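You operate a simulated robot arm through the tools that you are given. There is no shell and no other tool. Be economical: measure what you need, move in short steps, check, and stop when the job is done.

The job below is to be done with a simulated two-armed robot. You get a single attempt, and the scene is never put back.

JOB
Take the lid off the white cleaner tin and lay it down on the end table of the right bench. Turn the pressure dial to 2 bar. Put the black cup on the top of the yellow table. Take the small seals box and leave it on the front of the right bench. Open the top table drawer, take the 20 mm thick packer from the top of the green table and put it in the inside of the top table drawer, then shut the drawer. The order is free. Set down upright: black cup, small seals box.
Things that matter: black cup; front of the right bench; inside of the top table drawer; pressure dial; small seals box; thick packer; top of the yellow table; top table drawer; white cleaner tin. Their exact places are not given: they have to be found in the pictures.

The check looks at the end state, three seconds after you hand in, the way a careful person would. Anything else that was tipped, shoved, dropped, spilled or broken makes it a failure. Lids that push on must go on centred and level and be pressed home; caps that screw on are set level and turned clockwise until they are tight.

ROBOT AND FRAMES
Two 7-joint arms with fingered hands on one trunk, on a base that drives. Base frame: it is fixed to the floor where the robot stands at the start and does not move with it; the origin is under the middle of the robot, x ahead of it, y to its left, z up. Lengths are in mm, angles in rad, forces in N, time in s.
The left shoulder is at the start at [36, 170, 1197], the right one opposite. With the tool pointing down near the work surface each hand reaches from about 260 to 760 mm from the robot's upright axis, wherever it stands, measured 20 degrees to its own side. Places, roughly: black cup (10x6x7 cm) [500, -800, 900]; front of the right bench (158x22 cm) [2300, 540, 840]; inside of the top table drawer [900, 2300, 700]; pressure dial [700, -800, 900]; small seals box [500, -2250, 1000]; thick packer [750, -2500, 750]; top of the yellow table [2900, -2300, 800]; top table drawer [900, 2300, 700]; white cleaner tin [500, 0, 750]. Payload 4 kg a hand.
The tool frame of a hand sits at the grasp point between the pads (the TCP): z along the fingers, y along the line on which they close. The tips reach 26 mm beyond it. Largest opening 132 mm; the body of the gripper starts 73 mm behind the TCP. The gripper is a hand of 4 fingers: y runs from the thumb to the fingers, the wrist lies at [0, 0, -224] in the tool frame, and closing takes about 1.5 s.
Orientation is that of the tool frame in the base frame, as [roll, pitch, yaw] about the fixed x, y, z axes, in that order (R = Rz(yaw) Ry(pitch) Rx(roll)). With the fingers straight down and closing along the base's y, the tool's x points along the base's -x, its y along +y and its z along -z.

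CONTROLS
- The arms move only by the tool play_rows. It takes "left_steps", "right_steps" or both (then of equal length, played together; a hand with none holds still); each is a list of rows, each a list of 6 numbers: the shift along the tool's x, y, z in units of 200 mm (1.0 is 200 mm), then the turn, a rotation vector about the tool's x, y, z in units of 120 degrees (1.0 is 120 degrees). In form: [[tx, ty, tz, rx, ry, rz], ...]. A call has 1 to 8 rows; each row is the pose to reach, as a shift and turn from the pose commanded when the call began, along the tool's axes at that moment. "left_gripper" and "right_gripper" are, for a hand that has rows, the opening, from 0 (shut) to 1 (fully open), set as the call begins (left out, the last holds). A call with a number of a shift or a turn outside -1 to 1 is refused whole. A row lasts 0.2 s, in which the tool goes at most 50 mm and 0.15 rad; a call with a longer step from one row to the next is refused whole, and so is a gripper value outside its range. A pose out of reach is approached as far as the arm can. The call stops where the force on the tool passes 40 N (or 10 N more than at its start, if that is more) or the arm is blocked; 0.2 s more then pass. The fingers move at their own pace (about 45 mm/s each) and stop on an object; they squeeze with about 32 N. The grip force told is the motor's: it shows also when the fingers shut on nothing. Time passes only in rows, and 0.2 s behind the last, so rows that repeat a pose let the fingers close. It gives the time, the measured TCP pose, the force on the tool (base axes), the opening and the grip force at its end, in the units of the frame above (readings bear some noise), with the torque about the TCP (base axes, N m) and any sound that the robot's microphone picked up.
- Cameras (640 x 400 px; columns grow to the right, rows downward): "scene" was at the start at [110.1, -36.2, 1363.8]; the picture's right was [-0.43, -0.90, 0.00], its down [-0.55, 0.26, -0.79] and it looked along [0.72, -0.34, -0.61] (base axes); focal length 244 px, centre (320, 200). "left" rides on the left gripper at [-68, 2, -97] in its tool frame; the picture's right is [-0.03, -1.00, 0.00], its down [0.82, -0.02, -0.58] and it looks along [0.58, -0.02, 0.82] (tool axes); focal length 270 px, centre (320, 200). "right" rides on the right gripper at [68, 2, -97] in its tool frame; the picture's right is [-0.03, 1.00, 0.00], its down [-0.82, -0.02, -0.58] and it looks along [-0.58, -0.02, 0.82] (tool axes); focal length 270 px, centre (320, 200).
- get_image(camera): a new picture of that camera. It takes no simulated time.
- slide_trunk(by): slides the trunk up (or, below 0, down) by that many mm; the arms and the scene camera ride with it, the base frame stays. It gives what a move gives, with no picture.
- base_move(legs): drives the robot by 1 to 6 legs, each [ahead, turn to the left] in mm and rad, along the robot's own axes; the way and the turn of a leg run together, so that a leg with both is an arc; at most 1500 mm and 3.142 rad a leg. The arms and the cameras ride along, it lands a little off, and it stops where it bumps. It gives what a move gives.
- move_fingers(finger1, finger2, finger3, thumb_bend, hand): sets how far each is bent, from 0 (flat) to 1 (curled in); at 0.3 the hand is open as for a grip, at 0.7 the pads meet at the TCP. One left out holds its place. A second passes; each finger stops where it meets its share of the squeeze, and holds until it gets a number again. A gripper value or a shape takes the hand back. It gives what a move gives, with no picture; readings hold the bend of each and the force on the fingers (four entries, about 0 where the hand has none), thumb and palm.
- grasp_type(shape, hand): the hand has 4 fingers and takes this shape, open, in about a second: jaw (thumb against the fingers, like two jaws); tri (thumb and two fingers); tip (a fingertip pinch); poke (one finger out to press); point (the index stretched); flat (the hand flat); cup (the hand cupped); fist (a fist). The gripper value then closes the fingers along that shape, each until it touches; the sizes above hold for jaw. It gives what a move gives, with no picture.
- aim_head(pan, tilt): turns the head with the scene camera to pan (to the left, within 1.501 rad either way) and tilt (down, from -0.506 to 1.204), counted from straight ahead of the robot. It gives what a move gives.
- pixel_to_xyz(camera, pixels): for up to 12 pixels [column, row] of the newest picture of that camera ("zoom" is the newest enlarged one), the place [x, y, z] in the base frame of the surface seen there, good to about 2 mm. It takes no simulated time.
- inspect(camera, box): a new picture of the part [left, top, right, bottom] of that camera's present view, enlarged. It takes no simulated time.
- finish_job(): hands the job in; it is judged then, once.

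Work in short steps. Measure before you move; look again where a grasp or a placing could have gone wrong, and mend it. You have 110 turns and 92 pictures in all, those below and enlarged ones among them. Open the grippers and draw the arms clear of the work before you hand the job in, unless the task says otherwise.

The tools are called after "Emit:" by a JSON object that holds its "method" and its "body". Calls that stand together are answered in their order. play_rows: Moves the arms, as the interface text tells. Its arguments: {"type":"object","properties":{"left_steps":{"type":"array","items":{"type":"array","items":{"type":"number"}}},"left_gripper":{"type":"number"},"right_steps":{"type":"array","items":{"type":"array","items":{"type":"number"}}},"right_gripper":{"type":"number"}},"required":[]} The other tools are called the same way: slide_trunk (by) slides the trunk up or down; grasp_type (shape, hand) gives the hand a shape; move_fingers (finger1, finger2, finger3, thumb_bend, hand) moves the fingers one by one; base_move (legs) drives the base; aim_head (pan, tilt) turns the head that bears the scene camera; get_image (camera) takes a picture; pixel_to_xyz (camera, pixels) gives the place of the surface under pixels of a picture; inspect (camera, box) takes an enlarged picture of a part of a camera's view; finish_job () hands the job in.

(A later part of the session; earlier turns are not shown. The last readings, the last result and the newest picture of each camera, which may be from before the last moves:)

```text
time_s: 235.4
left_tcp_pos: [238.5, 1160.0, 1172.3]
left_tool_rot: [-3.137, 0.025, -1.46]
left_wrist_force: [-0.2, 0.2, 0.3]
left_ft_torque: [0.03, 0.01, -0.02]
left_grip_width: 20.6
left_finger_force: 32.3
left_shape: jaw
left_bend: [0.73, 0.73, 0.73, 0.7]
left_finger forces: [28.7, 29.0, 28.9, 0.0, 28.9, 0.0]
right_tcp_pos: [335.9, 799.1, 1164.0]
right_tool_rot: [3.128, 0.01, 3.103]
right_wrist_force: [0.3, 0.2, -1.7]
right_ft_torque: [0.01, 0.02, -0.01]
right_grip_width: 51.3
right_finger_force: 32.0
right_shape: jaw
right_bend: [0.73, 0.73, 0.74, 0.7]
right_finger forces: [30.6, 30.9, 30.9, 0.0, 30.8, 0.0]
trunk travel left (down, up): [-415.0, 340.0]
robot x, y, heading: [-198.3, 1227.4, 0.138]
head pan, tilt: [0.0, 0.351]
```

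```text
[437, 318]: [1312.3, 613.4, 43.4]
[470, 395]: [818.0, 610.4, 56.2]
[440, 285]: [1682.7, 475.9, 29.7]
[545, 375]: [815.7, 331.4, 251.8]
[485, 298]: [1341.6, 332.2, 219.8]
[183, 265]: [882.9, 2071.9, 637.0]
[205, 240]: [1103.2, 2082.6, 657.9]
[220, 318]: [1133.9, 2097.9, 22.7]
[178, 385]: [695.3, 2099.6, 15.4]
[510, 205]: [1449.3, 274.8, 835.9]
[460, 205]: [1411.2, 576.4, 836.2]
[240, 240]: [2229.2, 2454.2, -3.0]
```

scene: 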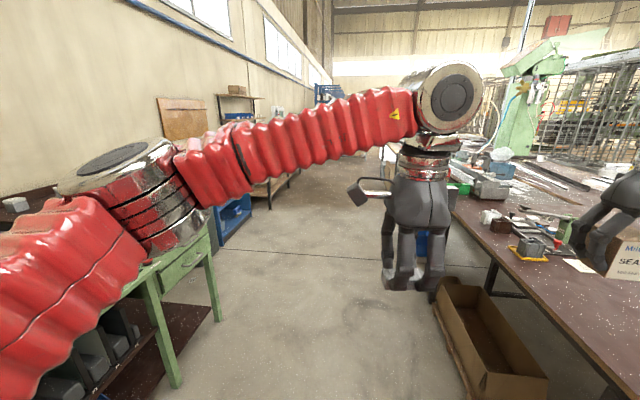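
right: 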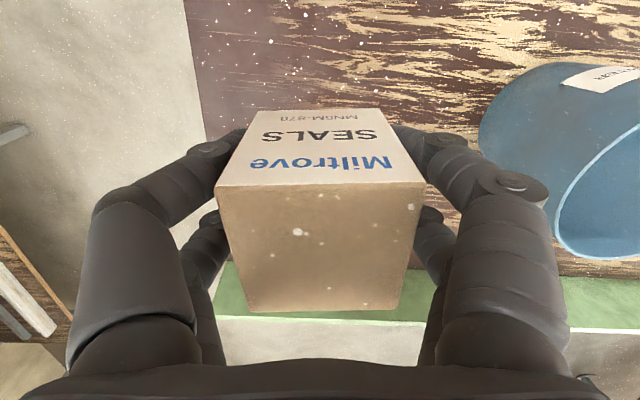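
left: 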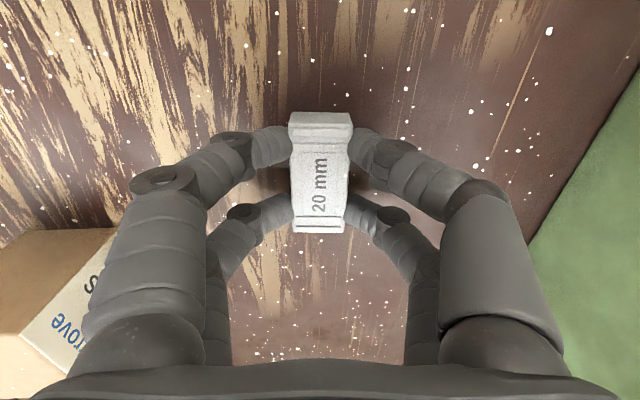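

The carton is tucked under the bench edge; the aisle is free. I straighten and drive to x≈1850, then turn to face the bench.

Emit:
{"method": "base_move", "body": {"legs": [[0, -0.165], [1450, 0], [600, 0]]}}

Emit:
{"method": "base_move", "body": {"legs": [[0, -0.2], [0, -0.2], [0, -0.2], [0, -0.2]]}}

Emit:
{"method": "base_move", "body": {"legs": [[0, -0.2], [0, -0.2], [0, -0.2], [0, -0.14]]}}

Emit:
{"method": "aim_head", "body": {"pan": -0.1, "tilt": 0.8}}

Emit:
{"method": "get_image", "body": {"camera": "scene"}}

```text
time_s: 246.2
left_tcp_pos: [2279.0, 1031.0, 1171.4]
left_tool_rot: [-3.14, 0.025, -1.617]
left_wrist_force: [0.9, -1.0, -0.9]
left_ft_torque: [0.0, 0.03, 0.0]
left_grip_width: 20.9
left_finger_force: 32.1
left_shape: jaw
left_bend: [0.73, 0.73, 0.73, 0.7]
left_finger forces: [28.8, 28.8, 28.8, 0.0, 28.9, 0.0]
right_tcp_pos: [2317.7, 659.0, 1164.2]
right_tool_rot: [3.13, 0.007, 2.947]
right_wrist_force: [0.2, 0.3, -1.9]
right_ft_torque: [0.04, 0.01, 0.01]
right_grip_width: 51.1
right_finger_force: 32.3
right_shape: jaw
right_bend: [0.73, 0.73, 0.74, 0.7]
right_finger forces: [30.7, 30.8, 30.8, 0.0, 30.7, 0.1]
trunk travel left (down, up): [-415.0, 340.0]
robot x, y, heading: [1856.0, 1166.5, -0.029]
head pan, tilt: [0.0, 0.351]
```

```text
time_s: 249.5
left_tcp_pos: [2081.5, 789.4, 1173.0]
left_tool_rot: [-3.136, 0.027, -2.331]
left_wrist_force: [-0.4, 0.0, -0.4]
left_ft_torque: [0.01, -0.07, -0.01]
left_grip_width: 20.5
left_finger_force: 31.5
left_shape: jaw
left_bend: [0.73, 0.73, 0.73, 0.7]
left_finger forces: [28.7, 28.8, 28.7, 0.0, 28.7, 0.0]
right_tcp_pos: [1868.7, 481.8, 1165.7]
right_tool_rot: [3.126, 0.01, 2.23]
right_wrist_force: [-0.9, -0.5, -1.8]
right_ft_torque: [0.01, -0.07, -0.01]
right_grip_width: 51.0
right_finger_force: 32.7
right_shape: jaw
right_bend: [0.73, 0.73, 0.74, 0.7]
right_finger forces: [30.6, 30.9, 30.9, 0.1, 30.6, 0.2]
trunk travel left (down, up): [-415.0, 340.0]
robot x, y, heading: [1879.4, 1198.3, -0.748]
head pan, tilt: [0.0, 0.351]
stopped in leg 4: the robot was blocked; the commanded pose is now the measured one
```

```text
time_s: 252.2
left_tcp_pos: [1824.3, 739.2, 1174.4]
left_tool_rot: [-3.136, 0.024, -2.924]
left_wrist_force: [-0.1, 0.2, -0.5]
left_ft_torque: [0.03, -0.01, 0.0]
left_grip_width: 20.3
left_finger_force: 32.4
left_shape: jaw
left_bend: [0.73, 0.73, 0.73, 0.7]
left_finger forces: [28.5, 28.7, 28.6, 0.0, 28.7, 0.1]
right_tcp_pos: [1474.0, 605.3, 1166.3]
right_tool_rot: [3.127, 0.01, 1.638]
right_wrist_force: [-2.0, -0.7, -1.2]
right_ft_torque: [0.01, -0.04, 0.01]
right_grip_width: 51.4
right_finger_force: 31.6
right_shape: jaw
right_bend: [0.73, 0.73, 0.74, 0.7]
right_finger forces: [30.4, 30.5, 30.5, 0.1, 30.4, 0.0]
trunk travel left (down, up): [-415.0, 340.0]
robot x, y, heading: [1914.2, 1201.6, -1.351]
head pan, tilt: [0.0, 0.351]
stopped in leg 3: the robot was blocked; the commanded pose is now the measured one
```

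```text
time_s: 253.1
left_tcp_pos: [1825.7, 739.3, 1174.6]
left_tool_rot: [-3.135, 0.022, -2.923]
left_wrist_force: [0.1, -0.4, 0.3]
left_ft_torque: [-0.01, -0.02, 0.03]
left_grip_width: 20.4
left_finger_force: 31.8
left_shape: jaw
left_bend: [0.73, 0.73, 0.73, 0.7]
left_finger forces: [28.6, 28.7, 28.6, 0.0, 28.7, 0.0]
right_tcp_pos: [1476.7, 605.6, 1168.7]
right_tool_rot: [3.129, 0.012, 1.64]
right_wrist_force: [-0.3, -0.9, -1.3]
right_ft_torque: [0.01, 0.03, 0.0]
right_grip_width: 51.0
right_finger_force: 32.2
right_shape: jaw
right_bend: [0.73, 0.73, 0.74, 0.7]
right_finger forces: [30.4, 30.4, 30.5, 0.0, 30.3, 0.0]
trunk travel left (down, up): [-415.0, 340.0]
robot x, y, heading: [1915.9, 1200.8, -1.357]
head pan, tilt: [-0.099, 0.799]
```

```text
17 pictures are left
```

scene: 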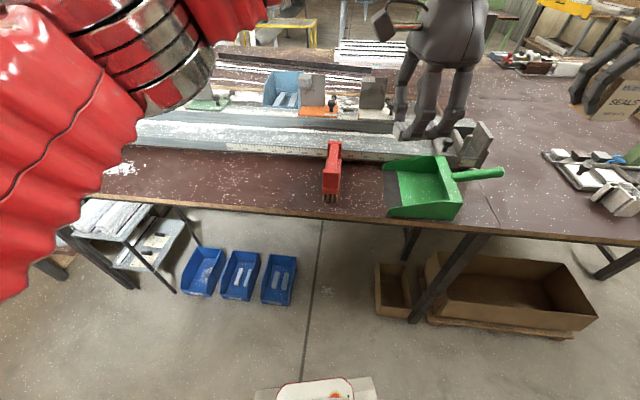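

The front strip shows a red brush at (332,170) and green dustpan at (425,190); left of the brush it is free. I measure.

Emit:
{"method": "pixel_to_xyz", "body": {"camera": "scene", "pixels": [[240, 185], [290, 180], [365, 190], [240, 205], [290, 160], [322, 200], [325, 170], [390, 215], [385, 175], [365, 165], [200, 180], [290, 145]]}}

```text
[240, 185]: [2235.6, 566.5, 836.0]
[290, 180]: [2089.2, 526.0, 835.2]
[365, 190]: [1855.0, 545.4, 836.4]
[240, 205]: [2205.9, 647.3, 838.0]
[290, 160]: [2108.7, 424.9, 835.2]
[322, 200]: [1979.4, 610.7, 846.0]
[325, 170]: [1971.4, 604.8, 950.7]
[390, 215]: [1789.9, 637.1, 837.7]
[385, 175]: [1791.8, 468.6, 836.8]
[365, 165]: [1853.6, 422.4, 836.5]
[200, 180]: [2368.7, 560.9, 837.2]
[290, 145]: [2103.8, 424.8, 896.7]
```

I place the box at about (2170,540), left of the brush. Turning the base left 0.5 rad brings the right hand there.

Emit:
{"method": "base_move", "body": {"legs": [[0, 0.2], [0, 0.2], [0, 0.12]]}}

```text
time_s: 255.6
left_tcp_pos: [2069.7, 756.2, 1173.7]
left_tool_rot: [-3.139, 0.021, -2.402]
left_wrist_force: [0.3, -0.9, 0.6]
left_ft_torque: [0.02, 0.05, -0.01]
left_grip_width: 20.4
left_finger_force: 32.7
left_shape: jaw
left_bend: [0.73, 0.73, 0.73, 0.7]
left_finger forces: [28.3, 28.4, 28.4, 0.0, 28.3, 0.0]
right_tcp_pos: [1831.5, 467.7, 1167.8]
right_tool_rot: [3.133, 0.012, 2.158]
right_wrist_force: [0.5, -0.3, -0.9]
right_ft_torque: [0.03, 0.05, -0.01]
right_grip_width: 50.9
right_finger_force: 31.8
right_shape: jaw
right_bend: [0.73, 0.73, 0.74, 0.7]
right_finger forces: [30.1, 30.3, 30.3, 0.1, 30.2, 0.1]
trunk travel left (down, up): [-415.0, 340.0]
robot x, y, heading: [1892.5, 1181.6, -0.833]
head pan, tilt: [-0.099, 0.799]
```

Now I move the right hand in to (2170,540), lowering to about z 1050 on the way.

Emit:
{"method": "play_rows", "body": {"right_steps": [[-0.08, 0.2, 0.05, 0, 0, 0], [-0.16, 0.4, 0.1, 0, 0, 0], [-0.24, 0.6, 0.2, 0, 0, 0], [-0.32, 0.8, 0.3, 0, 0, 0], [-0.4, 1.0, 0.4, 0, 0, 0]]}}

Emit:
{"method": "play_rows", "body": {"right_steps": [[-0.08, 0.2, 0.05, 0, 0, 0], [-0.16, 0.4, 0.1, 0, 0, 0], [-0.24, 0.61, 0.15, 0, 0, 0], [-0.24, 0.61, 0.35, 0, 0, 0]]}}

Emit:
{"method": "get_image", "body": {"camera": "scene"}}

```text
time_s: 256.8
left_tcp_pos: [2067.8, 758.3, 1174.4]
left_tool_rot: [-3.14, 0.021, -2.404]
left_wrist_force: [-0.1, 0.1, -0.5]
left_ft_torque: [0.02, -0.01, 0.01]
left_grip_width: 20.3
left_finger_force: 31.8
left_shape: jaw
left_bend: [0.73, 0.73, 0.73, 0.7]
left_finger forces: [28.5, 28.6, 28.5, 0.0, 28.6, 0.0]
right_tcp_pos: [2044.6, 513.3, 1090.9]
right_tool_rot: [3.129, 0.011, 2.157]
right_wrist_force: [0.5, -0.3, -1.0]
right_ft_torque: [0.01, 0.0, 0.01]
right_grip_width: 51.2
right_finger_force: 31.5
right_shape: jaw
right_bend: [0.73, 0.73, 0.74, 0.7]
right_finger forces: [31.0, 31.1, 31.2, 0.0, 31.1, 0.1]
trunk travel left (down, up): [-415.0, 340.0]
robot x, y, heading: [1888.2, 1182.6, -0.834]
head pan, tilt: [-0.099, 0.799]
```

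```text
time_s: 257.8
left_tcp_pos: [2068.4, 757.0, 1174.1]
left_tool_rot: [-3.139, 0.023, -2.404]
left_wrist_force: [0.3, -0.7, 0.4]
left_ft_torque: [0.05, 0.01, 0.02]
left_grip_width: 20.6
left_finger_force: 31.8
left_shape: jaw
left_bend: [0.73, 0.73, 0.73, 0.7]
left_finger forces: [28.5, 28.6, 28.5, 0.0, 28.6, 0.0]
right_tcp_pos: [2127.9, 552.5, 1027.0]
right_tool_rot: [3.127, 0.015, 2.158]
right_wrist_force: [0.1, 0.3, -1.1]
right_ft_torque: [-0.01, 0.01, 0.0]
right_grip_width: 50.8
right_finger_force: 31.9
right_shape: jaw
right_bend: [0.73, 0.73, 0.74, 0.7]
right_finger forces: [31.1, 31.1, 31.1, 0.0, 31.1, 0.0]
right hand out of reach, approached as far as the arm can: row 2, 3, 4
trunk travel left (down, up): [-415.0, 340.0]
robot x, y, heading: [1893.7, 1182.7, -0.831]
head pan, tilt: [-0.099, 0.799]
```

```text
16 pictures are left
```

scene: 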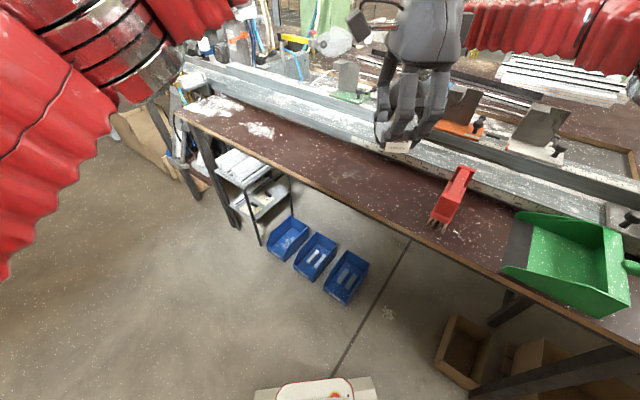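

The box is over a free part of the strip at (2128,552). I lower to just above the surface and check the pose.

Emit:
{"method": "play_rows", "body": {"right_steps": [[0, 0, 0.2, 0, 0, 0], [0, 0, 0.4, 0, 0, 0], [0, 0, 0.55, 0, 0, 0], [0, 0, 0.66, 0, 0, 0]]}}

Emit:
{"method": "play_rows", "body": {"right_steps": [[0, 0, 0.03, 0, 0, 0], [0, 0, 0.05, 0, 0, 0], [0, 0, 0.07, 0, 0, 0], [0, 0, 0.085, 0, 0, 0]]}}

```text
time_s: 258.8
left_tcp_pos: [2067.2, 758.5, 1174.7]
left_tool_rot: [-3.136, 0.021, -2.403]
left_wrist_force: [-0.2, -0.5, 0.1]
left_ft_torque: [0.02, 0.01, 0.02]
left_grip_width: 20.3
left_finger_force: 32.2
left_shape: jaw
left_bend: [0.73, 0.73, 0.73, 0.7]
left_finger forces: [28.5, 28.6, 28.5, 0.0, 28.6, 0.0]
right_tcp_pos: [2096.7, 563.1, 912.6]
right_tool_rot: [3.128, 0.013, 2.16]
right_wrist_force: [-0.8, -0.7, -1.0]
right_ft_torque: [0.0, 0.0, 0.02]
right_grip_width: 51.0
right_finger_force: 32.1
right_shape: jaw
right_bend: [0.73, 0.73, 0.74, 0.7]
right_finger forces: [30.9, 31.1, 31.1, 0.0, 31.1, 0.1]
right hand out of reach, approached as far as the arm can: row 1, 2, 3, 4
trunk travel left (down, up): [-415.0, 340.0]
robot x, y, heading: [1891.0, 1183.0, -0.834]
head pan, tilt: [-0.099, 0.799]
```

```text
time_s: 259.8
left_tcp_pos: [2066.9, 759.0, 1176.1]
left_tool_rot: [-3.136, 0.02, -2.403]
left_wrist_force: [-0.1, -0.1, -0.6]
left_ft_torque: [0.0, 0.0, 0.02]
left_grip_width: 20.3
left_finger_force: 31.9
left_shape: jaw
left_bend: [0.73, 0.73, 0.73, 0.7]
left_finger forces: [28.5, 28.6, 28.5, 0.1, 28.6, 0.2]
right_tcp_pos: [2092.8, 566.0, 898.3]
right_tool_rot: [3.129, 0.014, 2.159]
right_wrist_force: [-0.4, 0.3, -0.7]
right_ft_torque: [0.01, 0.02, -0.01]
right_grip_width: 50.7
right_finger_force: 32.2
right_shape: jaw
right_bend: [0.73, 0.73, 0.74, 0.7]
right_finger forces: [31.0, 31.2, 31.1, 0.1, 31.2, 0.1]
right hand out of reach, approached as far as the arm can: row 2, 3, 4
trunk travel left (down, up): [-415.0, 340.0]
robot x, y, heading: [1892.8, 1181.1, -0.829]
head pan, tilt: [-0.099, 0.799]
```

Limit again, 19 mm above. The trunk lowers it vertically.

Emit:
{"method": "slide_trunk", "body": {"by": -15}}

Emit:
{"method": "slide_trunk", "body": {"by": -4}}

```text
time_s: 260.4
left_tcp_pos: [2067.4, 758.6, 1159.5]
left_tool_rot: [-3.136, 0.022, -2.403]
left_wrist_force: [0.3, -0.2, -0.2]
left_ft_torque: [-0.03, -0.02, 0.01]
left_grip_width: 20.6
left_finger_force: 32.7
left_shape: jaw
left_bend: [0.73, 0.73, 0.73, 0.7]
left_finger forces: [28.5, 28.6, 28.4, 0.0, 28.6, 0.1]
right_tcp_pos: [2091.9, 566.1, 883.9]
right_tool_rot: [3.13, 0.012, 2.16]
right_wrist_force: [-0.4, 1.1, -0.8]
right_ft_torque: [0.0, 0.0, -0.01]
right_grip_width: 50.9
right_finger_force: 32.3
right_shape: jaw
right_bend: [0.73, 0.73, 0.74, 0.7]
right_finger forces: [31.0, 31.2, 31.1, 0.0, 31.1, 0.1]
trunk travel left (down, up): [-400.0, 355.0]
robot x, y, heading: [1892.7, 1181.1, -0.831]
head pan, tilt: [-0.099, 0.799]
```

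```text
time_s: 260.9
left_tcp_pos: [2066.5, 758.6, 1157.6]
left_tool_rot: [-3.135, 0.021, -2.403]
left_wrist_force: [-0.4, 0.8, 0.2]
left_ft_torque: [0.02, 0.02, -0.02]
left_grip_width: 20.6
left_finger_force: 32.2
left_shape: jaw
left_bend: [0.73, 0.73, 0.73, 0.7]
left_finger forces: [28.5, 28.7, 28.5, 0.0, 28.6, 0.1]
right_tcp_pos: [2093.1, 565.5, 879.5]
right_tool_rot: [3.129, 0.012, 2.159]
right_wrist_force: [0.3, -0.6, -0.7]
right_ft_torque: [0.01, 0.01, 0.01]
right_grip_width: 50.8
right_finger_force: 31.8
right_shape: jaw
right_bend: [0.73, 0.73, 0.74, 0.7]
right_finger forces: [31.0, 31.1, 31.1, 0.1, 31.1, 0.0]
trunk travel left (down, up): [-396.0, 359.0]
robot x, y, heading: [1894.0, 1185.1, -0.832]
head pan, tilt: [-0.099, 0.799]
```

Not yet touching; 3 mm more.

Emit:
{"method": "slide_trunk", "body": {"by": -3}}

```text
time_s: 261.5
left_tcp_pos: [2066.9, 759.2, 1154.0]
left_tool_rot: [-3.136, 0.02, -2.403]
left_wrist_force: [-0.6, -0.4, -0.6]
left_ft_torque: [-0.03, 0.0, -0.01]
left_grip_width: 20.2
left_finger_force: 32.6
left_shape: jaw
left_bend: [0.73, 0.73, 0.73, 0.7]
left_finger forces: [28.5, 28.6, 28.5, 0.1, 28.6, 0.0]
right_tcp_pos: [2093.1, 565.1, 876.5]
right_tool_rot: [3.132, 0.013, 2.158]
right_wrist_force: [0.1, -0.4, -0.6]
right_ft_torque: [0.03, 0.02, 0.0]
right_grip_width: 50.8
right_finger_force: 32.5
right_shape: jaw
right_bend: [0.73, 0.73, 0.74, 0.7]
right_finger forces: [31.0, 31.2, 31.1, 0.0, 31.1, 0.0]
trunk travel left (down, up): [-393.0, 362.0]
robot x, y, heading: [1892.3, 1182.7, -0.837]
head pan, tilt: [-0.099, 0.799]
```

Still no contact; I continue 3 mm at a time.

Emit:
{"method": "slide_trunk", "body": {"by": -3}}

Emit:
{"method": "inspect", "body": {"camera": "scene", "box": [340, 100, 480, 240]}}

```text
time_s: 262.0
left_tcp_pos: [2067.6, 759.0, 1150.2]
left_tool_rot: [-3.137, 0.02, -2.404]
left_wrist_force: [0.9, -1.2, -0.8]
left_ft_torque: [0.0, -0.02, -0.02]
left_grip_width: 20.3
left_finger_force: 32.4
left_shape: jaw
left_bend: [0.73, 0.73, 0.73, 0.7]
left_finger forces: [28.5, 28.6, 28.5, 0.1, 28.6, 0.0]
right_tcp_pos: [2092.6, 564.8, 874.9]
right_tool_rot: [3.13, 0.015, 2.159]
right_wrist_force: [-1.1, -1.1, 5.9]
right_ft_torque: [0.06, 0.21, 0.04]
right_grip_width: 50.9
right_finger_force: 32.0
right_shape: jaw
right_bend: [0.73, 0.73, 0.74, 0.7]
right_finger forces: [31.1, 31.2, 31.0, 0.0, 31.8, 0.0]
trunk travel left (down, up): [-390.0, 365.0]
robot x, y, heading: [1889.4, 1179.8, -0.831]
head pan, tilt: [-0.099, 0.799]
```

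```text
2.86 times, centred on (410, 170) of scene
```

zoom: 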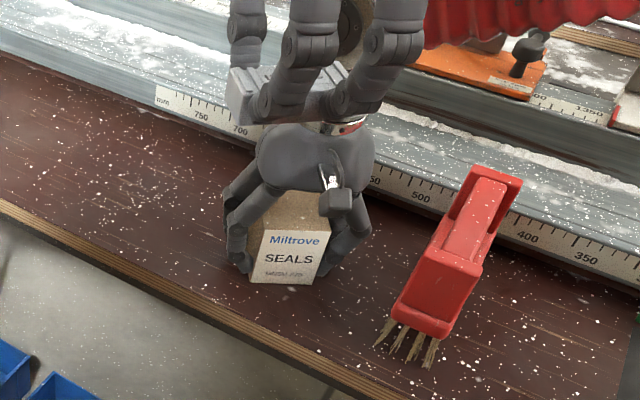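

Light contact, box upright. I open part way (brush nearby) and rise.

Emit:
{"method": "play_rows", "body": {"right_steps": [[0, 0, 0, 0, 0, 0], [0, 0, 0, 0, 0, 0], [0, 0, 0, 0, 0, 0], [0, 0, 0, 0, 0, 0], [0, 0, 0, 0, 0, 0]], "right_gripper": 0.65}}

Emit:
{"method": "play_rows", "body": {"right_steps": [[0, 0, -0.1, 0, 0, 0], [0, 0, -0.3, 0, 0, 0], [0, 0, -0.5, 0, 0, 0], [0, 0, -0.7, 0, 0, 0], [0, 0, -0.9, 0, 0, 0]]}}

Emit:
{"method": "play_rows", "body": {"right_steps": [[0.0, -0.1, -0.2, 0, 0, 0], [0.0, -0.3, -0.3, 0, 0, 0], [0.05, -0.5, -0.4, 0, 0, 0], [0.1, -0.7, -0.5, 0, 0, 0], [0.15, -0.9, -0.5, 0, 0, 0]]}}

Emit:
{"method": "get_image", "body": {"camera": "scene"}}

```text
time_s: 263.2
left_tcp_pos: [2067.8, 758.0, 1150.6]
left_tool_rot: [-3.137, 0.022, -2.404]
left_wrist_force: [0.0, 0.1, 0.7]
left_ft_torque: [0.0, -0.06, 0.01]
left_grip_width: 20.3
left_finger_force: 32.0
left_shape: jaw
left_bend: [0.73, 0.73, 0.73, 0.7]
left_finger forces: [28.5, 28.6, 28.5, 0.0, 28.6, 0.0]
right_tcp_pos: [2091.6, 567.2, 874.3]
right_tool_rot: [3.13, 0.011, 2.16]
right_wrist_force: [0.5, -0.1, 0.1]
right_ft_torque: [-0.01, 0.01, -0.01]
right_grip_width: 85.5
right_finger_force: 0.1
right_shape: jaw
right_bend: [0.7, 0.7, 0.7, 0.64]
right_finger forces: [0.1, 0.1, 0.0, 0.0, 0.1, 0.1]
trunk travel left (down, up): [-390.0, 365.0]
robot x, y, heading: [1892.0, 1182.0, -0.833]
head pan, tilt: [-0.099, 0.799]
```

```text
time_s: 264.4
left_tcp_pos: [2067.5, 760.3, 1150.4]
left_tool_rot: [-3.136, 0.022, -2.403]
left_wrist_force: [-0.4, 0.2, -0.1]
left_ft_torque: [0.01, -0.01, 0.01]
left_grip_width: 20.4
left_finger_force: 32.0
left_shape: jaw
left_bend: [0.73, 0.73, 0.73, 0.7]
left_finger forces: [28.5, 28.6, 28.5, 0.0, 28.6, 0.1]
right_tcp_pos: [2088.1, 566.5, 1053.9]
right_tool_rot: [3.132, 0.01, 2.16]
right_wrist_force: [-0.6, 1.0, -0.8]
right_ft_torque: [0.07, 0.02, 0.02]
right_grip_width: 85.4
right_finger_force: 0.0
right_shape: jaw
right_bend: [0.7, 0.7, 0.7, 0.64]
right_finger forces: [0.1, 0.0, 0.1, 0.1, 0.0, 0.0]
trunk travel left (down, up): [-390.0, 365.0]
robot x, y, heading: [1894.0, 1181.8, -0.831]
head pan, tilt: [-0.099, 0.799]
```

```text
time_s: 265.6
left_tcp_pos: [2065.7, 758.4, 1151.0]
left_tool_rot: [-3.138, 0.023, -2.405]
left_wrist_force: [0.0, 0.4, -1.1]
left_ft_torque: [-0.02, 0.01, -0.01]
left_grip_width: 20.2
left_finger_force: 31.7
left_shape: jaw
left_bend: [0.73, 0.73, 0.73, 0.7]
left_finger forces: [28.4, 28.6, 28.5, 0.0, 28.6, 0.0]
right_tcp_pos: [1917.9, 492.1, 1151.2]
right_tool_rot: [3.128, 0.014, 2.159]
right_wrist_force: [-0.6, -0.1, 0.5]
right_ft_torque: [0.0, -0.02, -0.03]
right_grip_width: 85.5
right_finger_force: 0.1
right_shape: jaw
right_bend: [0.7, 0.7, 0.7, 0.64]
right_finger forces: [0.0, 0.1, 0.0, 0.1, 0.0, 0.1]
trunk travel left (down, up): [-390.0, 365.0]
robot x, y, heading: [1893.3, 1181.8, -0.833]
head pan, tilt: [-0.099, 0.799]
```

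```text
14 pictures are left
```

scene: 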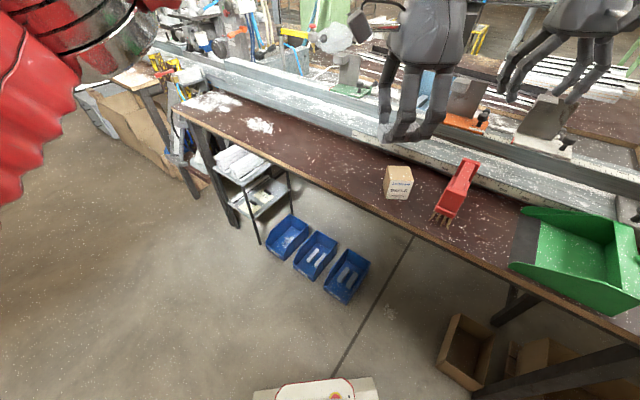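

The seals box stands upright on the bench front. Next the drawer: I turn right in small legs to head back along the aisle.

Emit:
{"method": "base_move", "body": {"legs": [[0, -0.2], [0, -0.2], [0, -0.2], [0, -0.2], [0, -0.2]]}}

Emit:
{"method": "base_move", "body": {"legs": [[0, -0.2], [0, -0.2], [0, -0.2], [0, -0.2], [0, -0.2], [0, -0.2]]}}

```text
time_s: 268.2
left_tcp_pos: [1810.3, 726.6, 1151.2]
left_tool_rot: [-3.136, 0.024, -2.976]
left_wrist_force: [-0.8, 0.6, -1.0]
left_ft_torque: [0.0, -0.07, -0.02]
left_grip_width: 20.1
left_finger_force: 31.8
left_shape: jaw
left_bend: [0.73, 0.73, 0.73, 0.7]
left_finger forces: [28.4, 28.5, 28.5, 0.0, 28.4, 0.0]
right_tcp_pos: [1541.3, 582.3, 1151.5]
right_tool_rot: [3.127, 0.014, 1.584]
right_wrist_force: [0.8, -1.5, -0.6]
right_ft_torque: [0.03, -0.05, 0.02]
right_grip_width: 85.6
right_finger_force: 0.1
right_shape: jaw
right_bend: [0.7, 0.7, 0.7, 0.64]
right_finger forces: [0.1, 0.0, 0.0, 0.1, 0.1, 0.0]
trunk travel left (down, up): [-390.0, 365.0]
robot x, y, heading: [1927.1, 1184.2, -1.412]
head pan, tilt: [-0.099, 0.799]
stopped in leg 3: the robot was blocked; the commanded pose is now the measured one
```

```text
time_s: 270.6
left_tcp_pos: [1632.8, 811.3, 1157.4]
left_tool_rot: [-3.138, 0.008, 2.882]
left_wrist_force: [0.3, 0.8, -0.1]
left_ft_torque: [-0.04, -0.03, -0.02]
left_grip_width: 20.0
left_finger_force: 32.4
left_shape: jaw
left_bend: [0.73, 0.73, 0.73, 0.7]
left_finger forces: [29.6, 29.7, 29.7, 0.1, 29.5, 0.0]
right_tcp_pos: [1320.6, 819.1, 1152.1]
right_tool_rot: [3.128, 0.015, 1.128]
right_wrist_force: [-0.6, 0.1, -0.8]
right_ft_torque: [-0.04, 0.01, 0.03]
right_grip_width: 85.9
right_finger_force: 0.1
right_shape: jaw
right_bend: [0.7, 0.7, 0.7, 0.64]
right_finger forces: [0.0, 0.1, 0.0, 0.0, 0.0, 0.0]
trunk travel left (down, up): [-390.0, 365.0]
robot x, y, heading: [1957.0, 1183.9, -1.863]
head pan, tilt: [-0.099, 0.799]
stopped in leg 3: the robot was blocked; the commanded pose is now the measured one
```

The left hand's pose shifted slightly, so I check what is near the left arm.

Emit:
{"method": "aim_head", "body": {"pan": 1.4, "tilt": 0.4}}

Emit:
{"method": "get_image", "body": {"camera": "scene"}}

```text
time_s: 272.2
left_tcp_pos: [1631.1, 810.8, 1156.7]
left_tool_rot: [-3.14, 0.007, 2.88]
left_wrist_force: [-0.6, -0.1, -0.1]
left_ft_torque: [0.02, 0.01, 0.01]
left_grip_width: 20.3
left_finger_force: 31.9
left_shape: jaw
left_bend: [0.73, 0.73, 0.73, 0.7]
left_finger forces: [29.5, 29.7, 29.7, 0.0, 29.4, 0.1]
right_tcp_pos: [1320.5, 817.3, 1153.3]
right_tool_rot: [3.129, 0.015, 1.128]
right_wrist_force: [0.7, 0.6, -0.1]
right_ft_torque: [-0.01, 0.02, 0.04]
right_grip_width: 85.7
right_finger_force: 0.1
right_shape: jaw
right_bend: [0.7, 0.7, 0.7, 0.64]
right_finger forces: [0.1, 0.0, 0.0, 0.0, 0.0, 0.0]
trunk travel left (down, up): [-390.0, 365.0]
robot x, y, heading: [1950.5, 1181.4, -1.865]
head pan, tilt: [1.4, 0.4]
```

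```text
13 pictures are left
```

scene: 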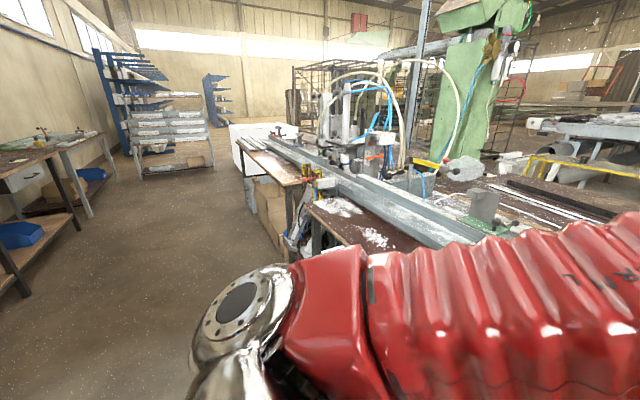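

Nothing is touching; the aisle is clear. I keep turning right and check readings.

Emit:
{"method": "base_move", "body": {"legs": [[0, -0.6]]}}

Emit:
{"method": "base_move", "body": {"legs": [[0, -0.5]]}}

```text
time_s: 274.0
left_tcp_pos: [1494.0, 960.0, 1171.2]
left_tool_rot: [3.138, -0.038, 2.47]
left_wrist_force: [-0.2, -1.0, -0.4]
left_ft_torque: [0.01, 0.0, 0.02]
left_grip_width: 20.1
left_finger_force: 31.7
left_shape: jaw
left_bend: [0.73, 0.73, 0.73, 0.7]
left_finger forces: [29.4, 29.8, 29.6, 0.0, 29.5, 0.1]
right_tcp_pos: [1225.5, 1162.7, 1155.9]
right_tool_rot: [3.129, 0.016, 0.627]
right_wrist_force: [-0.1, -0.8, 0.3]
right_ft_torque: [0.04, 0.03, -0.01]
right_grip_width: 85.8
right_finger_force: 0.0
right_shape: jaw
right_bend: [0.7, 0.7, 0.7, 0.64]
right_finger forces: [0.0, 0.0, 0.1, 0.0, 0.1, 0.0]
trunk travel left (down, up): [-390.0, 365.0]
robot x, y, heading: [1974.0, 1162.3, -2.381]
head pan, tilt: [1.4, 0.4]
stopped in leg 1: the robot was blocked; the commanded pose is now the measured one
```

```text
time_s: 275.7
left_tcp_pos: [1429.4, 1137.8, 1180.6]
left_tool_rot: [3.127, -0.074, 2.124]
left_wrist_force: [-0.4, -0.4, 0.3]
left_ft_torque: [0.02, 0.0, 0.02]
left_grip_width: 20.0
left_finger_force: 32.4
left_shape: jaw
left_bend: [0.73, 0.73, 0.73, 0.7]
left_finger forces: [29.4, 29.6, 29.6, 0.0, 29.5, 0.1]
right_tcp_pos: [1294.6, 1479.4, 1156.8]
right_tool_rot: [3.13, 0.018, 0.185]
right_wrist_force: [0.0, 0.1, -1.1]
right_ft_torque: [0.0, -0.05, -0.02]
right_grip_width: 86.0
right_finger_force: 0.1
right_shape: jaw
right_bend: [0.7, 0.7, 0.7, 0.64]
right_finger forces: [0.0, 0.0, 0.1, 0.1, 0.0, 0.1]
trunk travel left (down, up): [-390.0, 365.0]
robot x, y, heading: [1981.3, 1134.9, -2.833]
head pan, tilt: [1.4, 0.4]
stopped in leg 1: the robot was blocked; the commanded pose is now the measured one
```

The left hand's tilt keeps changing, so something may press the left arm. I look left and down.

Emit:
{"method": "aim_head", "body": {"pan": 1.1, "tilt": 0.75}}

Emit:
{"method": "get_image", "body": {"camera": "scene"}}

```text
time_s: 276.5
left_tcp_pos: [1430.7, 1137.2, 1182.0]
left_tool_rot: [3.131, -0.074, 2.122]
left_wrist_force: [0.0, 0.0, 0.7]
left_ft_torque: [0.0, 0.0, 0.0]
left_grip_width: 20.4
left_finger_force: 32.1
left_shape: jaw
left_bend: [0.73, 0.73, 0.73, 0.7]
left_finger forces: [29.4, 29.6, 29.6, 0.1, 29.4, 0.0]
right_tcp_pos: [1296.1, 1479.2, 1157.6]
right_tool_rot: [3.128, 0.019, 0.183]
right_wrist_force: [0.7, -0.1, 0.5]
right_ft_torque: [-0.03, -0.01, -0.01]
right_grip_width: 85.9
right_finger_force: 0.0
right_shape: jaw
right_bend: [0.7, 0.7, 0.7, 0.64]
right_finger forces: [0.1, 0.0, 0.1, 0.1, 0.1, 0.1]
trunk travel left (down, up): [-390.0, 365.0]
robot x, y, heading: [1980.9, 1131.8, -2.833]
head pan, tilt: [1.1, 0.75]
```

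```text
12 pictures are left
```

scene: 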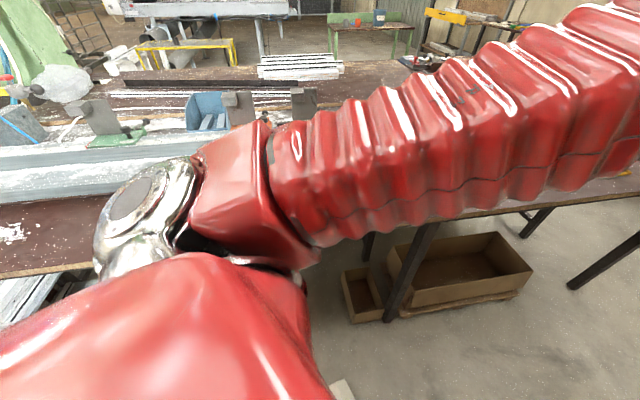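

The arms lag during blocked turns: the left hand has crossed to the robot's right by 170 mm. I bring both hands back to their own sides, levelling the left.

Emit:
{"method": "play_rows", "body": {"left_steps": [[-0.16, -0.04, 0, 0, -0.006, 0], [-0.32, -0.08, 0, 0, -0.012, 0], [-0.48, -0.12, 0, 0, -0.018, 0], [-0.64, -0.16, 0, 0, -0.024, 0], [-0.8, -0.2, 0, 0, -0.03, 0], [-0.96, -0.24, 0, 0, -0.035, 0]], "right_steps": [[0.1, 0.04, 0, 0, 0, 0], [0.2, 0.08, 0, 0, 0, 0], [0.35, 0.12, 0, 0, 0, 0], [0.5, 0.16, 0, 0, 0, 0], [0.65, 0.2, 0, 0, 0, 0], [0.8, 0.25, 0, 0, 0, 0]]}}

Emit:
{"method": "play_rows", "body": {"left_steps": [[-0.1, -0.03, 0, 0, 0, 0], [-0.2, -0.06, 0, 0, 0, 0], [-0.3, -0.08, 0, 0, 0, 0], [-0.4, -0.1, 0, 0, 0, 0]]}}

Emit:
{"method": "base_move", "body": {"legs": [[0, -0.49], [900, 0]]}}

```text
time_s: 277.9
left_tcp_pos: [1491.9, 950.1, 1168.6]
left_tool_rot: [3.132, -0.003, 2.119]
left_wrist_force: [0.4, 0.3, 0.1]
left_ft_torque: [0.01, -0.02, -0.02]
left_grip_width: 20.1
left_finger_force: 32.6
left_shape: jaw
left_bend: [0.73, 0.73, 0.73, 0.7]
left_finger forces: [29.4, 29.7, 29.7, 0.0, 29.5, 0.0]
right_tcp_pos: [1463.9, 1460.0, 1155.5]
right_tool_rot: [3.128, 0.021, 0.186]
right_wrist_force: [-0.2, 0.0, -1.1]
right_ft_torque: [-0.02, 0.0, 0.0]
right_grip_width: 85.9
right_finger_force: 0.0
right_shape: jaw
right_bend: [0.7, 0.7, 0.7, 0.64]
right_finger forces: [0.1, 0.1, 0.1, 0.0, 0.0, 0.1]
trunk travel left (down, up): [-390.0, 365.0]
robot x, y, heading: [1980.1, 1138.6, -2.831]
head pan, tilt: [1.1, 0.75]
```

```text
time_s: 278.9
left_tcp_pos: [1515.7, 873.0, 1166.7]
left_tool_rot: [3.132, 0.0, 2.119]
left_wrist_force: [1.2, -0.1, -0.1]
left_ft_torque: [0.02, -0.01, -0.02]
left_grip_width: 19.8
left_finger_force: 31.8
left_shape: jaw
left_bend: [0.73, 0.73, 0.73, 0.7]
left_finger forces: [29.4, 29.6, 29.6, 0.0, 29.6, 0.0]
right_tcp_pos: [1461.9, 1459.7, 1154.5]
right_tool_rot: [3.127, 0.021, 0.184]
right_wrist_force: [0.5, -0.7, -0.7]
right_ft_torque: [-0.01, 0.0, 0.03]
right_grip_width: 86.0
right_finger_force: 0.1
right_shape: jaw
right_bend: [0.7, 0.7, 0.7, 0.64]
right_finger forces: [0.1, 0.0, 0.0, 0.0, 0.0, 0.0]
trunk travel left (down, up): [-390.0, 365.0]
robot x, y, heading: [1979.2, 1137.0, -2.831]
head pan, tilt: [1.1, 0.75]
```

```text
time_s: 285.0
left_tcp_pos: [565.7, 1283.8, 1167.2]
left_tool_rot: [3.132, 0.001, 1.632]
left_wrist_force: [-0.4, -0.5, -0.3]
left_ft_torque: [0.04, -0.03, -0.01]
left_grip_width: 20.1
left_finger_force: 32.2
left_shape: jaw
left_bend: [0.73, 0.73, 0.73, 0.7]
left_finger forces: [28.9, 29.5, 29.2, 0.1, 29.1, 0.0]
right_tcp_pos: [795.5, 1826.5, 1153.6]
right_tool_rot: [3.128, 0.019, -0.305]
right_wrist_force: [-0.4, -0.3, 0.1]
right_ft_torque: [-0.01, 0.0, 0.05]
right_grip_width: 85.9
right_finger_force: 0.1
right_shape: jaw
right_bend: [0.7, 0.7, 0.7, 0.64]
right_finger forces: [0.1, 0.0, 0.0, 0.0, 0.0, 0.1]
trunk travel left (down, up): [-390.0, 365.0]
robot x, y, heading: [1101.6, 1301.0, 2.958]
head pan, tilt: [1.1, 0.75]
```

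That ran smoothly. I drive the last 200 mm and turn right to face the drawer table.

Emit:
{"method": "base_move", "body": {"legs": [[230, 0], [0, -0.7], [0, -0.68]]}}

Emit:
{"method": "aim_head", "body": {"pan": 0.0, "tilt": 0.65}}

Emit:
{"method": "get_image", "body": {"camera": "scene"}}

```text
time_s: 289.7
left_tcp_pos: [584.5, 1798.1, 1168.3]
left_tool_rot: [3.131, 0.005, 0.597]
left_wrist_force: [0.8, 0.9, 0.4]
left_ft_torque: [-0.03, 0.05, 0.02]
left_grip_width: 20.1
left_finger_force: 31.6
left_shape: jaw
left_bend: [0.73, 0.73, 0.73, 0.7]
left_finger forces: [28.4, 28.5, 28.5, 0.0, 28.3, 0.0]
right_tcp_pos: [1170.0, 1877.5, 1154.1]
right_tool_rot: [3.124, 0.018, -1.339]
right_wrist_force: [0.7, 0.6, -0.8]
right_ft_torque: [-0.03, 0.08, 0.03]
right_grip_width: 85.8
right_finger_force: 0.1
right_shape: jaw
right_bend: [0.7, 0.7, 0.7, 0.64]
right_finger forces: [0.0, 0.0, 0.0, 0.0, 0.1, 0.0]
trunk travel left (down, up): [-390.0, 365.0]
robot x, y, heading: [821.2, 1324.7, 1.887]
head pan, tilt: [1.1, 0.75]
stopped in leg 3: the robot was blocked; the commanded pose is now the measured one
```

```text
time_s: 291.0
left_tcp_pos: [581.2, 1794.8, 1168.2]
left_tool_rot: [3.132, -0.002, 0.599]
left_wrist_force: [0.0, -0.1, -1.3]
left_ft_torque: [0.01, 0.03, 0.01]
left_grip_width: 20.1
left_finger_force: 31.2
left_shape: jaw
left_bend: [0.73, 0.73, 0.73, 0.7]
left_finger forces: [28.2, 28.5, 28.5, 0.0, 28.3, 0.0]
right_tcp_pos: [1165.9, 1875.0, 1157.8]
right_tool_rot: [3.128, 0.019, -1.336]
right_wrist_force: [0.9, 0.1, -0.1]
right_ft_torque: [0.03, 0.0, -0.03]
right_grip_width: 85.9
right_finger_force: 0.1
right_shape: jaw
right_bend: [0.7, 0.7, 0.7, 0.64]
right_finger forces: [0.0, 0.0, 0.1, 0.0, 0.0, 0.0]
trunk travel left (down, up): [-390.0, 365.0]
robot x, y, heading: [824.4, 1323.5, 1.887]
head pan, tilt: [0.0, 0.649]
```

```text
11 pictures are left
```

scene: 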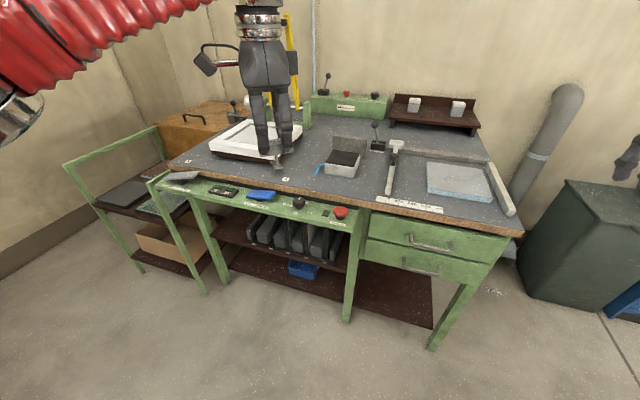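

The top drawer with its bar handle is at (430,243). I enlarge and measure.

Emit:
{"method": "inspect", "body": {"camera": "scene", "box": [350, 195, 530, 305]}}

Emit:
{"method": "pixel_to_xyz", "body": {"camera": "zoom", "pixels": [[218, 155], [285, 172], [350, 192], [228, 150], [340, 180], [90, 90], [510, 160], [280, 150], [300, 230], [80, 150], [480, 240], [285, 130]]}}

```text
3.56 times, centred on (440, 250) of scene
```

zoom: 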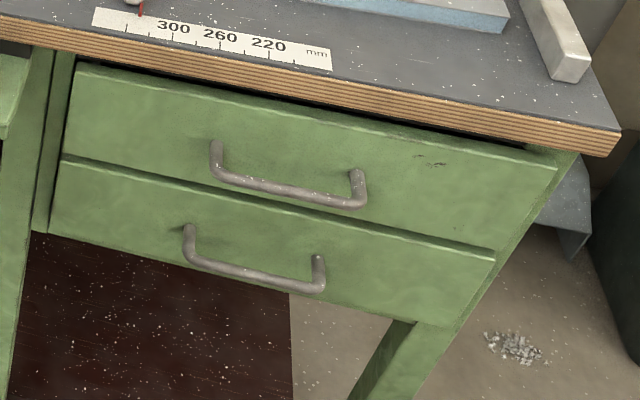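

```text
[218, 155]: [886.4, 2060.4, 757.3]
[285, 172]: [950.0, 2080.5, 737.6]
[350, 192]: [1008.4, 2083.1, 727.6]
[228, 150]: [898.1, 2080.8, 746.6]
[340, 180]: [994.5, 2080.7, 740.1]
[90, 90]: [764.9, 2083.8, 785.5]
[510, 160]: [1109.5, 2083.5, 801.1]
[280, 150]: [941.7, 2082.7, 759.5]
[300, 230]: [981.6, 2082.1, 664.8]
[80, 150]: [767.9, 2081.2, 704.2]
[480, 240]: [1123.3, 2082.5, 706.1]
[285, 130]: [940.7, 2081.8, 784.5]
```

Handle bar spans x 885–1010 at about y 2045, z≈757; drawer face y 2082. I lower the trunk, square the right hand and swing it forward so it can grip the bar with fingers above and below.

Emit:
{"method": "slide_trunk", "body": {"by": -200}}

Emit:
{"method": "play_rows", "body": {"right_steps": [[0, 0, 0, 0, 0, 0.06], [0, 0, 0, 0, 0, 0.112]], "right_gripper": 0.7}}

Emit:
{"method": "play_rows", "body": {"right_steps": [[0, 0, 0, 0.0412, -0.0412, -0.0412], [0, 0, 0, 0.0824, -0.0824, -0.0824], [0, 0, 0, 0.1236, -0.1236, -0.1236], [0, 0, 0, 0.165, -0.165, -0.165], [0, 0, 0, 0.206, -0.206, -0.206], [0, 0, 0, 0.247, -0.247, -0.247], [0, 0, 0, 0.2885, -0.2885, -0.2885]]}}

Emit:
{"method": "play_rows", "body": {"right_steps": [[0, 0, 0, 0.0412, -0.0412, -0.0412], [0, 0, 0, 0.0824, -0.0824, -0.0824], [0, 0, 0, 0.1236, -0.1236, -0.1236], [0, 0, 0, 0.165, -0.165, -0.165], [0, 0, 0, 0.206, -0.206, -0.206], [0, 0, 0, 0.247, -0.247, -0.247], [0, 0, 0, 0.2885, -0.2885, -0.2885]]}}

Emit:
{"method": "inspect", "body": {"camera": "scene", "box": [320, 100, 640, 340]}}

```text
time_s: 293.2
left_tcp_pos: [580.8, 1794.8, 969.1]
left_tool_rot: [3.133, -0.002, 0.598]
left_wrist_force: [-0.1, -0.1, 0.3]
left_ft_torque: [0.04, 0.02, -0.02]
left_grip_width: 19.9
left_finger_force: 32.0
left_shape: jaw
left_bend: [0.73, 0.73, 0.73, 0.7]
left_finger forces: [28.3, 28.5, 28.5, 0.1, 28.3, 0.1]
right_tcp_pos: [1167.1, 1875.0, 957.0]
right_tool_rot: [3.13, 0.022, -1.338]
right_wrist_force: [0.8, -0.1, -0.2]
right_ft_torque: [0.02, -0.01, 0.05]
right_grip_width: 85.9
right_finger_force: 0.1
right_shape: jaw
right_bend: [0.7, 0.7, 0.7, 0.64]
right_finger forces: [0.1, 0.1, 0.0, 0.0, 0.0, 0.0]
trunk travel left (down, up): [-190.0, 565.0]
robot x, y, heading: [820.6, 1324.1, 1.885]
head pan, tilt: [0.0, 0.649]
```

```text
time_s: 293.8
left_tcp_pos: [581.9, 1794.1, 968.5]
left_tool_rot: [3.132, -0.003, 0.6]
left_wrist_force: [-0.3, 0.0, -0.2]
left_ft_torque: [0.04, -0.02, -0.02]
left_grip_width: 20.1
left_finger_force: 32.5
left_shape: jaw
left_bend: [0.73, 0.73, 0.73, 0.7]
left_finger forces: [28.4, 28.5, 28.5, 0.1, 28.4, 0.0]
right_tcp_pos: [1166.1, 1877.1, 956.3]
right_tool_rot: [3.126, 0.015, -1.572]
right_wrist_force: [0.3, -0.4, 0.0]
right_ft_torque: [0.01, -0.02, 0.0]
right_grip_width: 92.1
right_finger_force: 0.1
right_shape: jaw
right_bend: [0.68, 0.68, 0.68, 0.58]
right_finger forces: [0.0, 0.1, 0.0, 0.1, 0.0, 0.0]
trunk travel left (down, up): [-190.0, 565.0]
robot x, y, heading: [818.6, 1319.7, 1.892]
head pan, tilt: [0.0, 0.649]
```

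```text
time_s: 295.4
left_tcp_pos: [580.8, 1795.5, 969.2]
left_tool_rot: [3.129, -0.001, 0.598]
left_wrist_force: [0.7, -0.1, -0.3]
left_ft_torque: [0.0, 0.02, 0.01]
left_grip_width: 20.1
left_finger_force: 32.0
left_shape: jaw
left_bend: [0.73, 0.73, 0.73, 0.7]
left_finger forces: [28.3, 28.5, 28.4, 0.0, 28.3, 0.1]
right_tcp_pos: [1166.1, 1877.0, 956.8]
right_tool_rot: [-2.356, 0.364, -0.785]
right_wrist_force: [-0.5, -1.0, 0.2]
right_ft_torque: [0.01, 0.02, 0.01]
right_grip_width: 92.0
right_finger_force: 0.0
right_shape: jaw
right_bend: [0.68, 0.68, 0.68, 0.58]
right_finger forces: [0.1, 0.0, 0.0, 0.1, 0.0, 0.1]
trunk travel left (down, up): [-190.0, 565.0]
robot x, y, heading: [818.4, 1325.3, 1.89]
head pan, tilt: [0.0, 0.649]
```

```text
time_s: 297.2
left_tcp_pos: [580.0, 1795.0, 970.0]
left_tool_rot: [3.135, 0.0, 0.596]
left_wrist_force: [0.1, 0.7, 0.0]
left_ft_torque: [0.0, -0.04, 0.0]
left_grip_width: 20.0
left_finger_force: 31.7
left_shape: jaw
left_bend: [0.73, 0.73, 0.73, 0.7]
left_finger forces: [28.3, 28.5, 28.4, 0.1, 28.2, 0.0]
right_tcp_pos: [1208.9, 1891.7, 835.7]
right_tool_rot: [-1.9, -0.103, 0.014]
right_wrist_force: [-0.5, 0.6, -1.1]
right_ft_torque: [-0.02, -0.03, 0.02]
right_grip_width: 92.4
right_finger_force: 0.0
right_shape: jaw
right_bend: [0.67, 0.67, 0.67, 0.58]
right_finger forces: [0.0, 0.0, 0.0, 0.1, 0.0, 0.0]
right hand out of reach, approached as far as the arm can: row 1, 2, 3, 4, 5, 6, 7
trunk travel left (down, up): [-190.0, 565.0]
robot x, y, heading: [826.2, 1322.2, 1.883]
head pan, tilt: [0.0, 0.649]
stopped in row 7 (right hand): the arm was blocked; the commanded pose is now the measured one
```

```text
1.67 times, centred on (480, 220) of scene
```

zoom: 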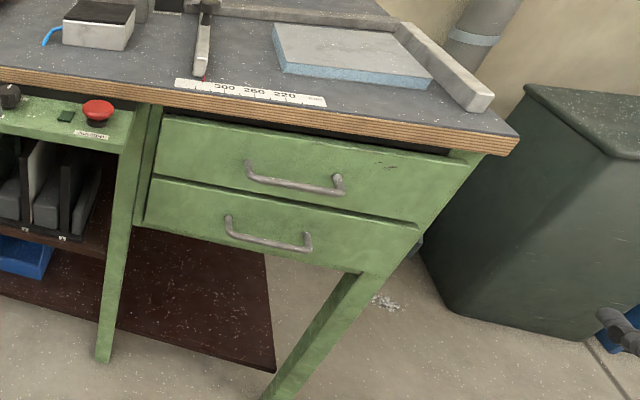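

The hand now points forward, 19° downward, which suits the bar. I measure the bar itself.

Emit:
{"method": "pixel_to_xyz", "body": {"camera": "zoom", "pixels": [[270, 182], [295, 187], [320, 191], [248, 170], [339, 184], [300, 140], [330, 104], [310, 195]]}}

```text
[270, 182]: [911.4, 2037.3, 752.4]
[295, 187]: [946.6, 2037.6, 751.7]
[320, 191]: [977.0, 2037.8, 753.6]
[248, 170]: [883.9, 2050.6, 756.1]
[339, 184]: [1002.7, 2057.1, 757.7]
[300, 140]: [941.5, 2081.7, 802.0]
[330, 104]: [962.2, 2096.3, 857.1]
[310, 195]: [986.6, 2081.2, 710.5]
```

Bar centre is about (945,2040,753). I move the hand in front of it, in two moves, at reduced opening.

Emit:
{"method": "play_rows", "body": {"right_steps": [[-0.2, 0.01, 0.04, 0, 0, 0], [-0.4, 0.02, 0.08, 0, 0, 0], [-0.6, 0.035, 0.12, 0, 0, 0], [-0.8, 0.05, 0.15, 0, 0, 0]], "right_gripper": 0.5}}

Emit:
{"method": "play_rows", "body": {"right_steps": [[-0.2, 0.01, 0.04, 0, 0, 0], [-0.4, 0.03, 0.08, 0, 0, 0], [-0.54, 0.04, 0.1, 0, 0, 0]]}}

```text
time_s: 298.2
left_tcp_pos: [581.5, 1796.2, 970.3]
left_tool_rot: [3.133, -0.003, 0.597]
left_wrist_force: [0.2, -0.9, -1.1]
left_ft_torque: [0.0, 0.01, 0.02]
left_grip_width: 20.1
left_finger_force: 32.3
left_shape: jaw
left_bend: [0.73, 0.73, 0.73, 0.7]
left_finger forces: [28.3, 28.5, 28.4, 0.1, 28.4, 0.0]
right_tcp_pos: [1132.1, 1933.3, 803.8]
right_tool_rot: [-1.9, -0.101, 0.015]
right_wrist_force: [-0.6, 0.4, -0.2]
right_ft_torque: [0.02, -0.02, -0.01]
right_grip_width: 66.2
right_finger_force: 0.0
right_shape: jaw
right_bend: [0.73, 0.73, 0.73, 0.7]
right_finger forces: [0.0, 0.0, 0.0, 0.0, 0.0, 0.0]
right hand out of reach, approached as far as the arm can: row 1, 2, 3, 4
trunk travel left (down, up): [-190.0, 565.0]
robot x, y, heading: [821.6, 1323.2, 1.887]
head pan, tilt: [0.0, 0.649]
```

```text
time_s: 299.0
left_tcp_pos: [581.7, 1795.2, 970.0]
left_tool_rot: [3.133, -0.002, 0.596]
left_wrist_force: [-0.7, 0.6, -0.9]
left_ft_torque: [0.0, -0.04, -0.01]
left_grip_width: 20.0
left_finger_force: 31.8
left_shape: jaw
left_bend: [0.73, 0.73, 0.73, 0.7]
left_finger forces: [28.3, 28.5, 28.6, 0.1, 28.3, 0.0]
right_tcp_pos: [1131.0, 1935.3, 805.1]
right_tool_rot: [-1.899, -0.101, 0.014]
right_wrist_force: [-0.1, 0.3, 0.1]
right_ft_torque: [0.0, 0.0, 0.03]
right_grip_width: 65.9
right_finger_force: 0.0
right_shape: jaw
right_bend: [0.73, 0.73, 0.73, 0.7]
right_finger forces: [0.1, 0.1, 0.0, 0.1, 0.0, 0.0]
right hand out of reach, approached as far as the arm can: row 1, 2, 3
trunk travel left (down, up): [-190.0, 565.0]
robot x, y, heading: [821.8, 1321.7, 1.886]
head pan, tilt: [0.0, 0.649]
```

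This posture can't move further inward, so I let the base turn left 0.27 rad to swing the hand in front of the bar, after lowering the trunk 50 mm.

Emit:
{"method": "slide_trunk", "body": {"by": -50}}

Emit:
{"method": "base_move", "body": {"legs": [[0, 0.14], [0, 0.13]]}}

Emit:
{"method": "get_image", "body": {"camera": "scene"}}

```text
time_s: 299.9
left_tcp_pos: [582.0, 1795.5, 920.7]
left_tool_rot: [3.133, -0.001, 0.596]
left_wrist_force: [-0.6, -1.0, 0.3]
left_ft_torque: [0.02, -0.01, -0.02]
left_grip_width: 20.1
left_finger_force: 31.4
left_shape: jaw
left_bend: [0.73, 0.73, 0.73, 0.7]
left_finger forces: [28.2, 28.5, 28.5, 0.0, 28.3, 0.0]
right_tcp_pos: [1132.5, 1940.4, 731.8]
right_tool_rot: [-1.956, -0.116, 0.022]
right_wrist_force: [0.9, -0.9, 0.8]
right_ft_torque: [-0.04, 0.04, -0.02]
right_grip_width: 66.4
right_finger_force: 0.0
right_shape: jaw
right_bend: [0.73, 0.73, 0.73, 0.7]
right_finger forces: [0.1, 0.1, 0.0, 0.0, 0.1, 0.0]
trunk travel left (down, up): [-140.0, 615.0]
robot x, y, heading: [825.1, 1324.4, 1.889]
head pan, tilt: [0.0, 0.649]
```

```text
time_s: 301.5
left_tcp_pos: [466.5, 1713.5, 918.6]
left_tool_rot: [3.131, -0.003, 0.865]
left_wrist_force: [-0.2, -0.6, 0.0]
left_ft_torque: [-0.01, 0.0, -0.04]
left_grip_width: 20.2
left_finger_force: 32.1
left_shape: jaw
left_bend: [0.73, 0.73, 0.73, 0.7]
left_finger forces: [28.0, 28.3, 28.3, 0.1, 28.1, 0.0]
right_tcp_pos: [964.1, 2007.1, 729.5]
right_tool_rot: [-1.96, -0.112, 0.306]
right_wrist_force: [-1.7, -1.1, 1.8]
right_ft_torque: [0.1, -0.04, 0.04]
right_grip_width: 57.9
right_finger_force: 0.1
right_shape: jaw
right_bend: [0.73, 0.73, 0.72, 0.7]
right_finger forces: [0.1, 0.1, 1.1, 0.0, 1.1, 0.1]
trunk travel left (down, up): [-140.0, 615.0]
robot x, y, heading: [834.1, 1328.1, 2.159]
head pan, tilt: [0.0, 0.649]
```

```text
8 pictures are left
```

scene: 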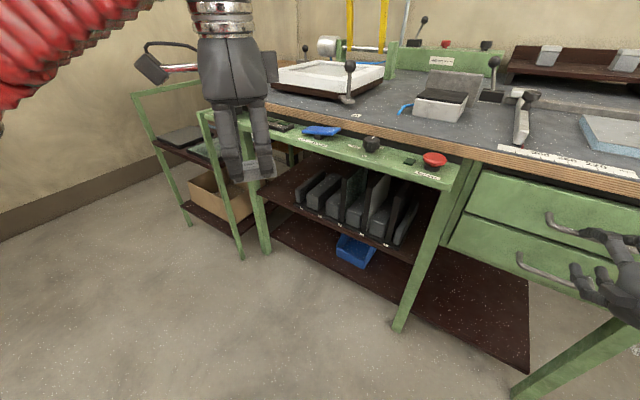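

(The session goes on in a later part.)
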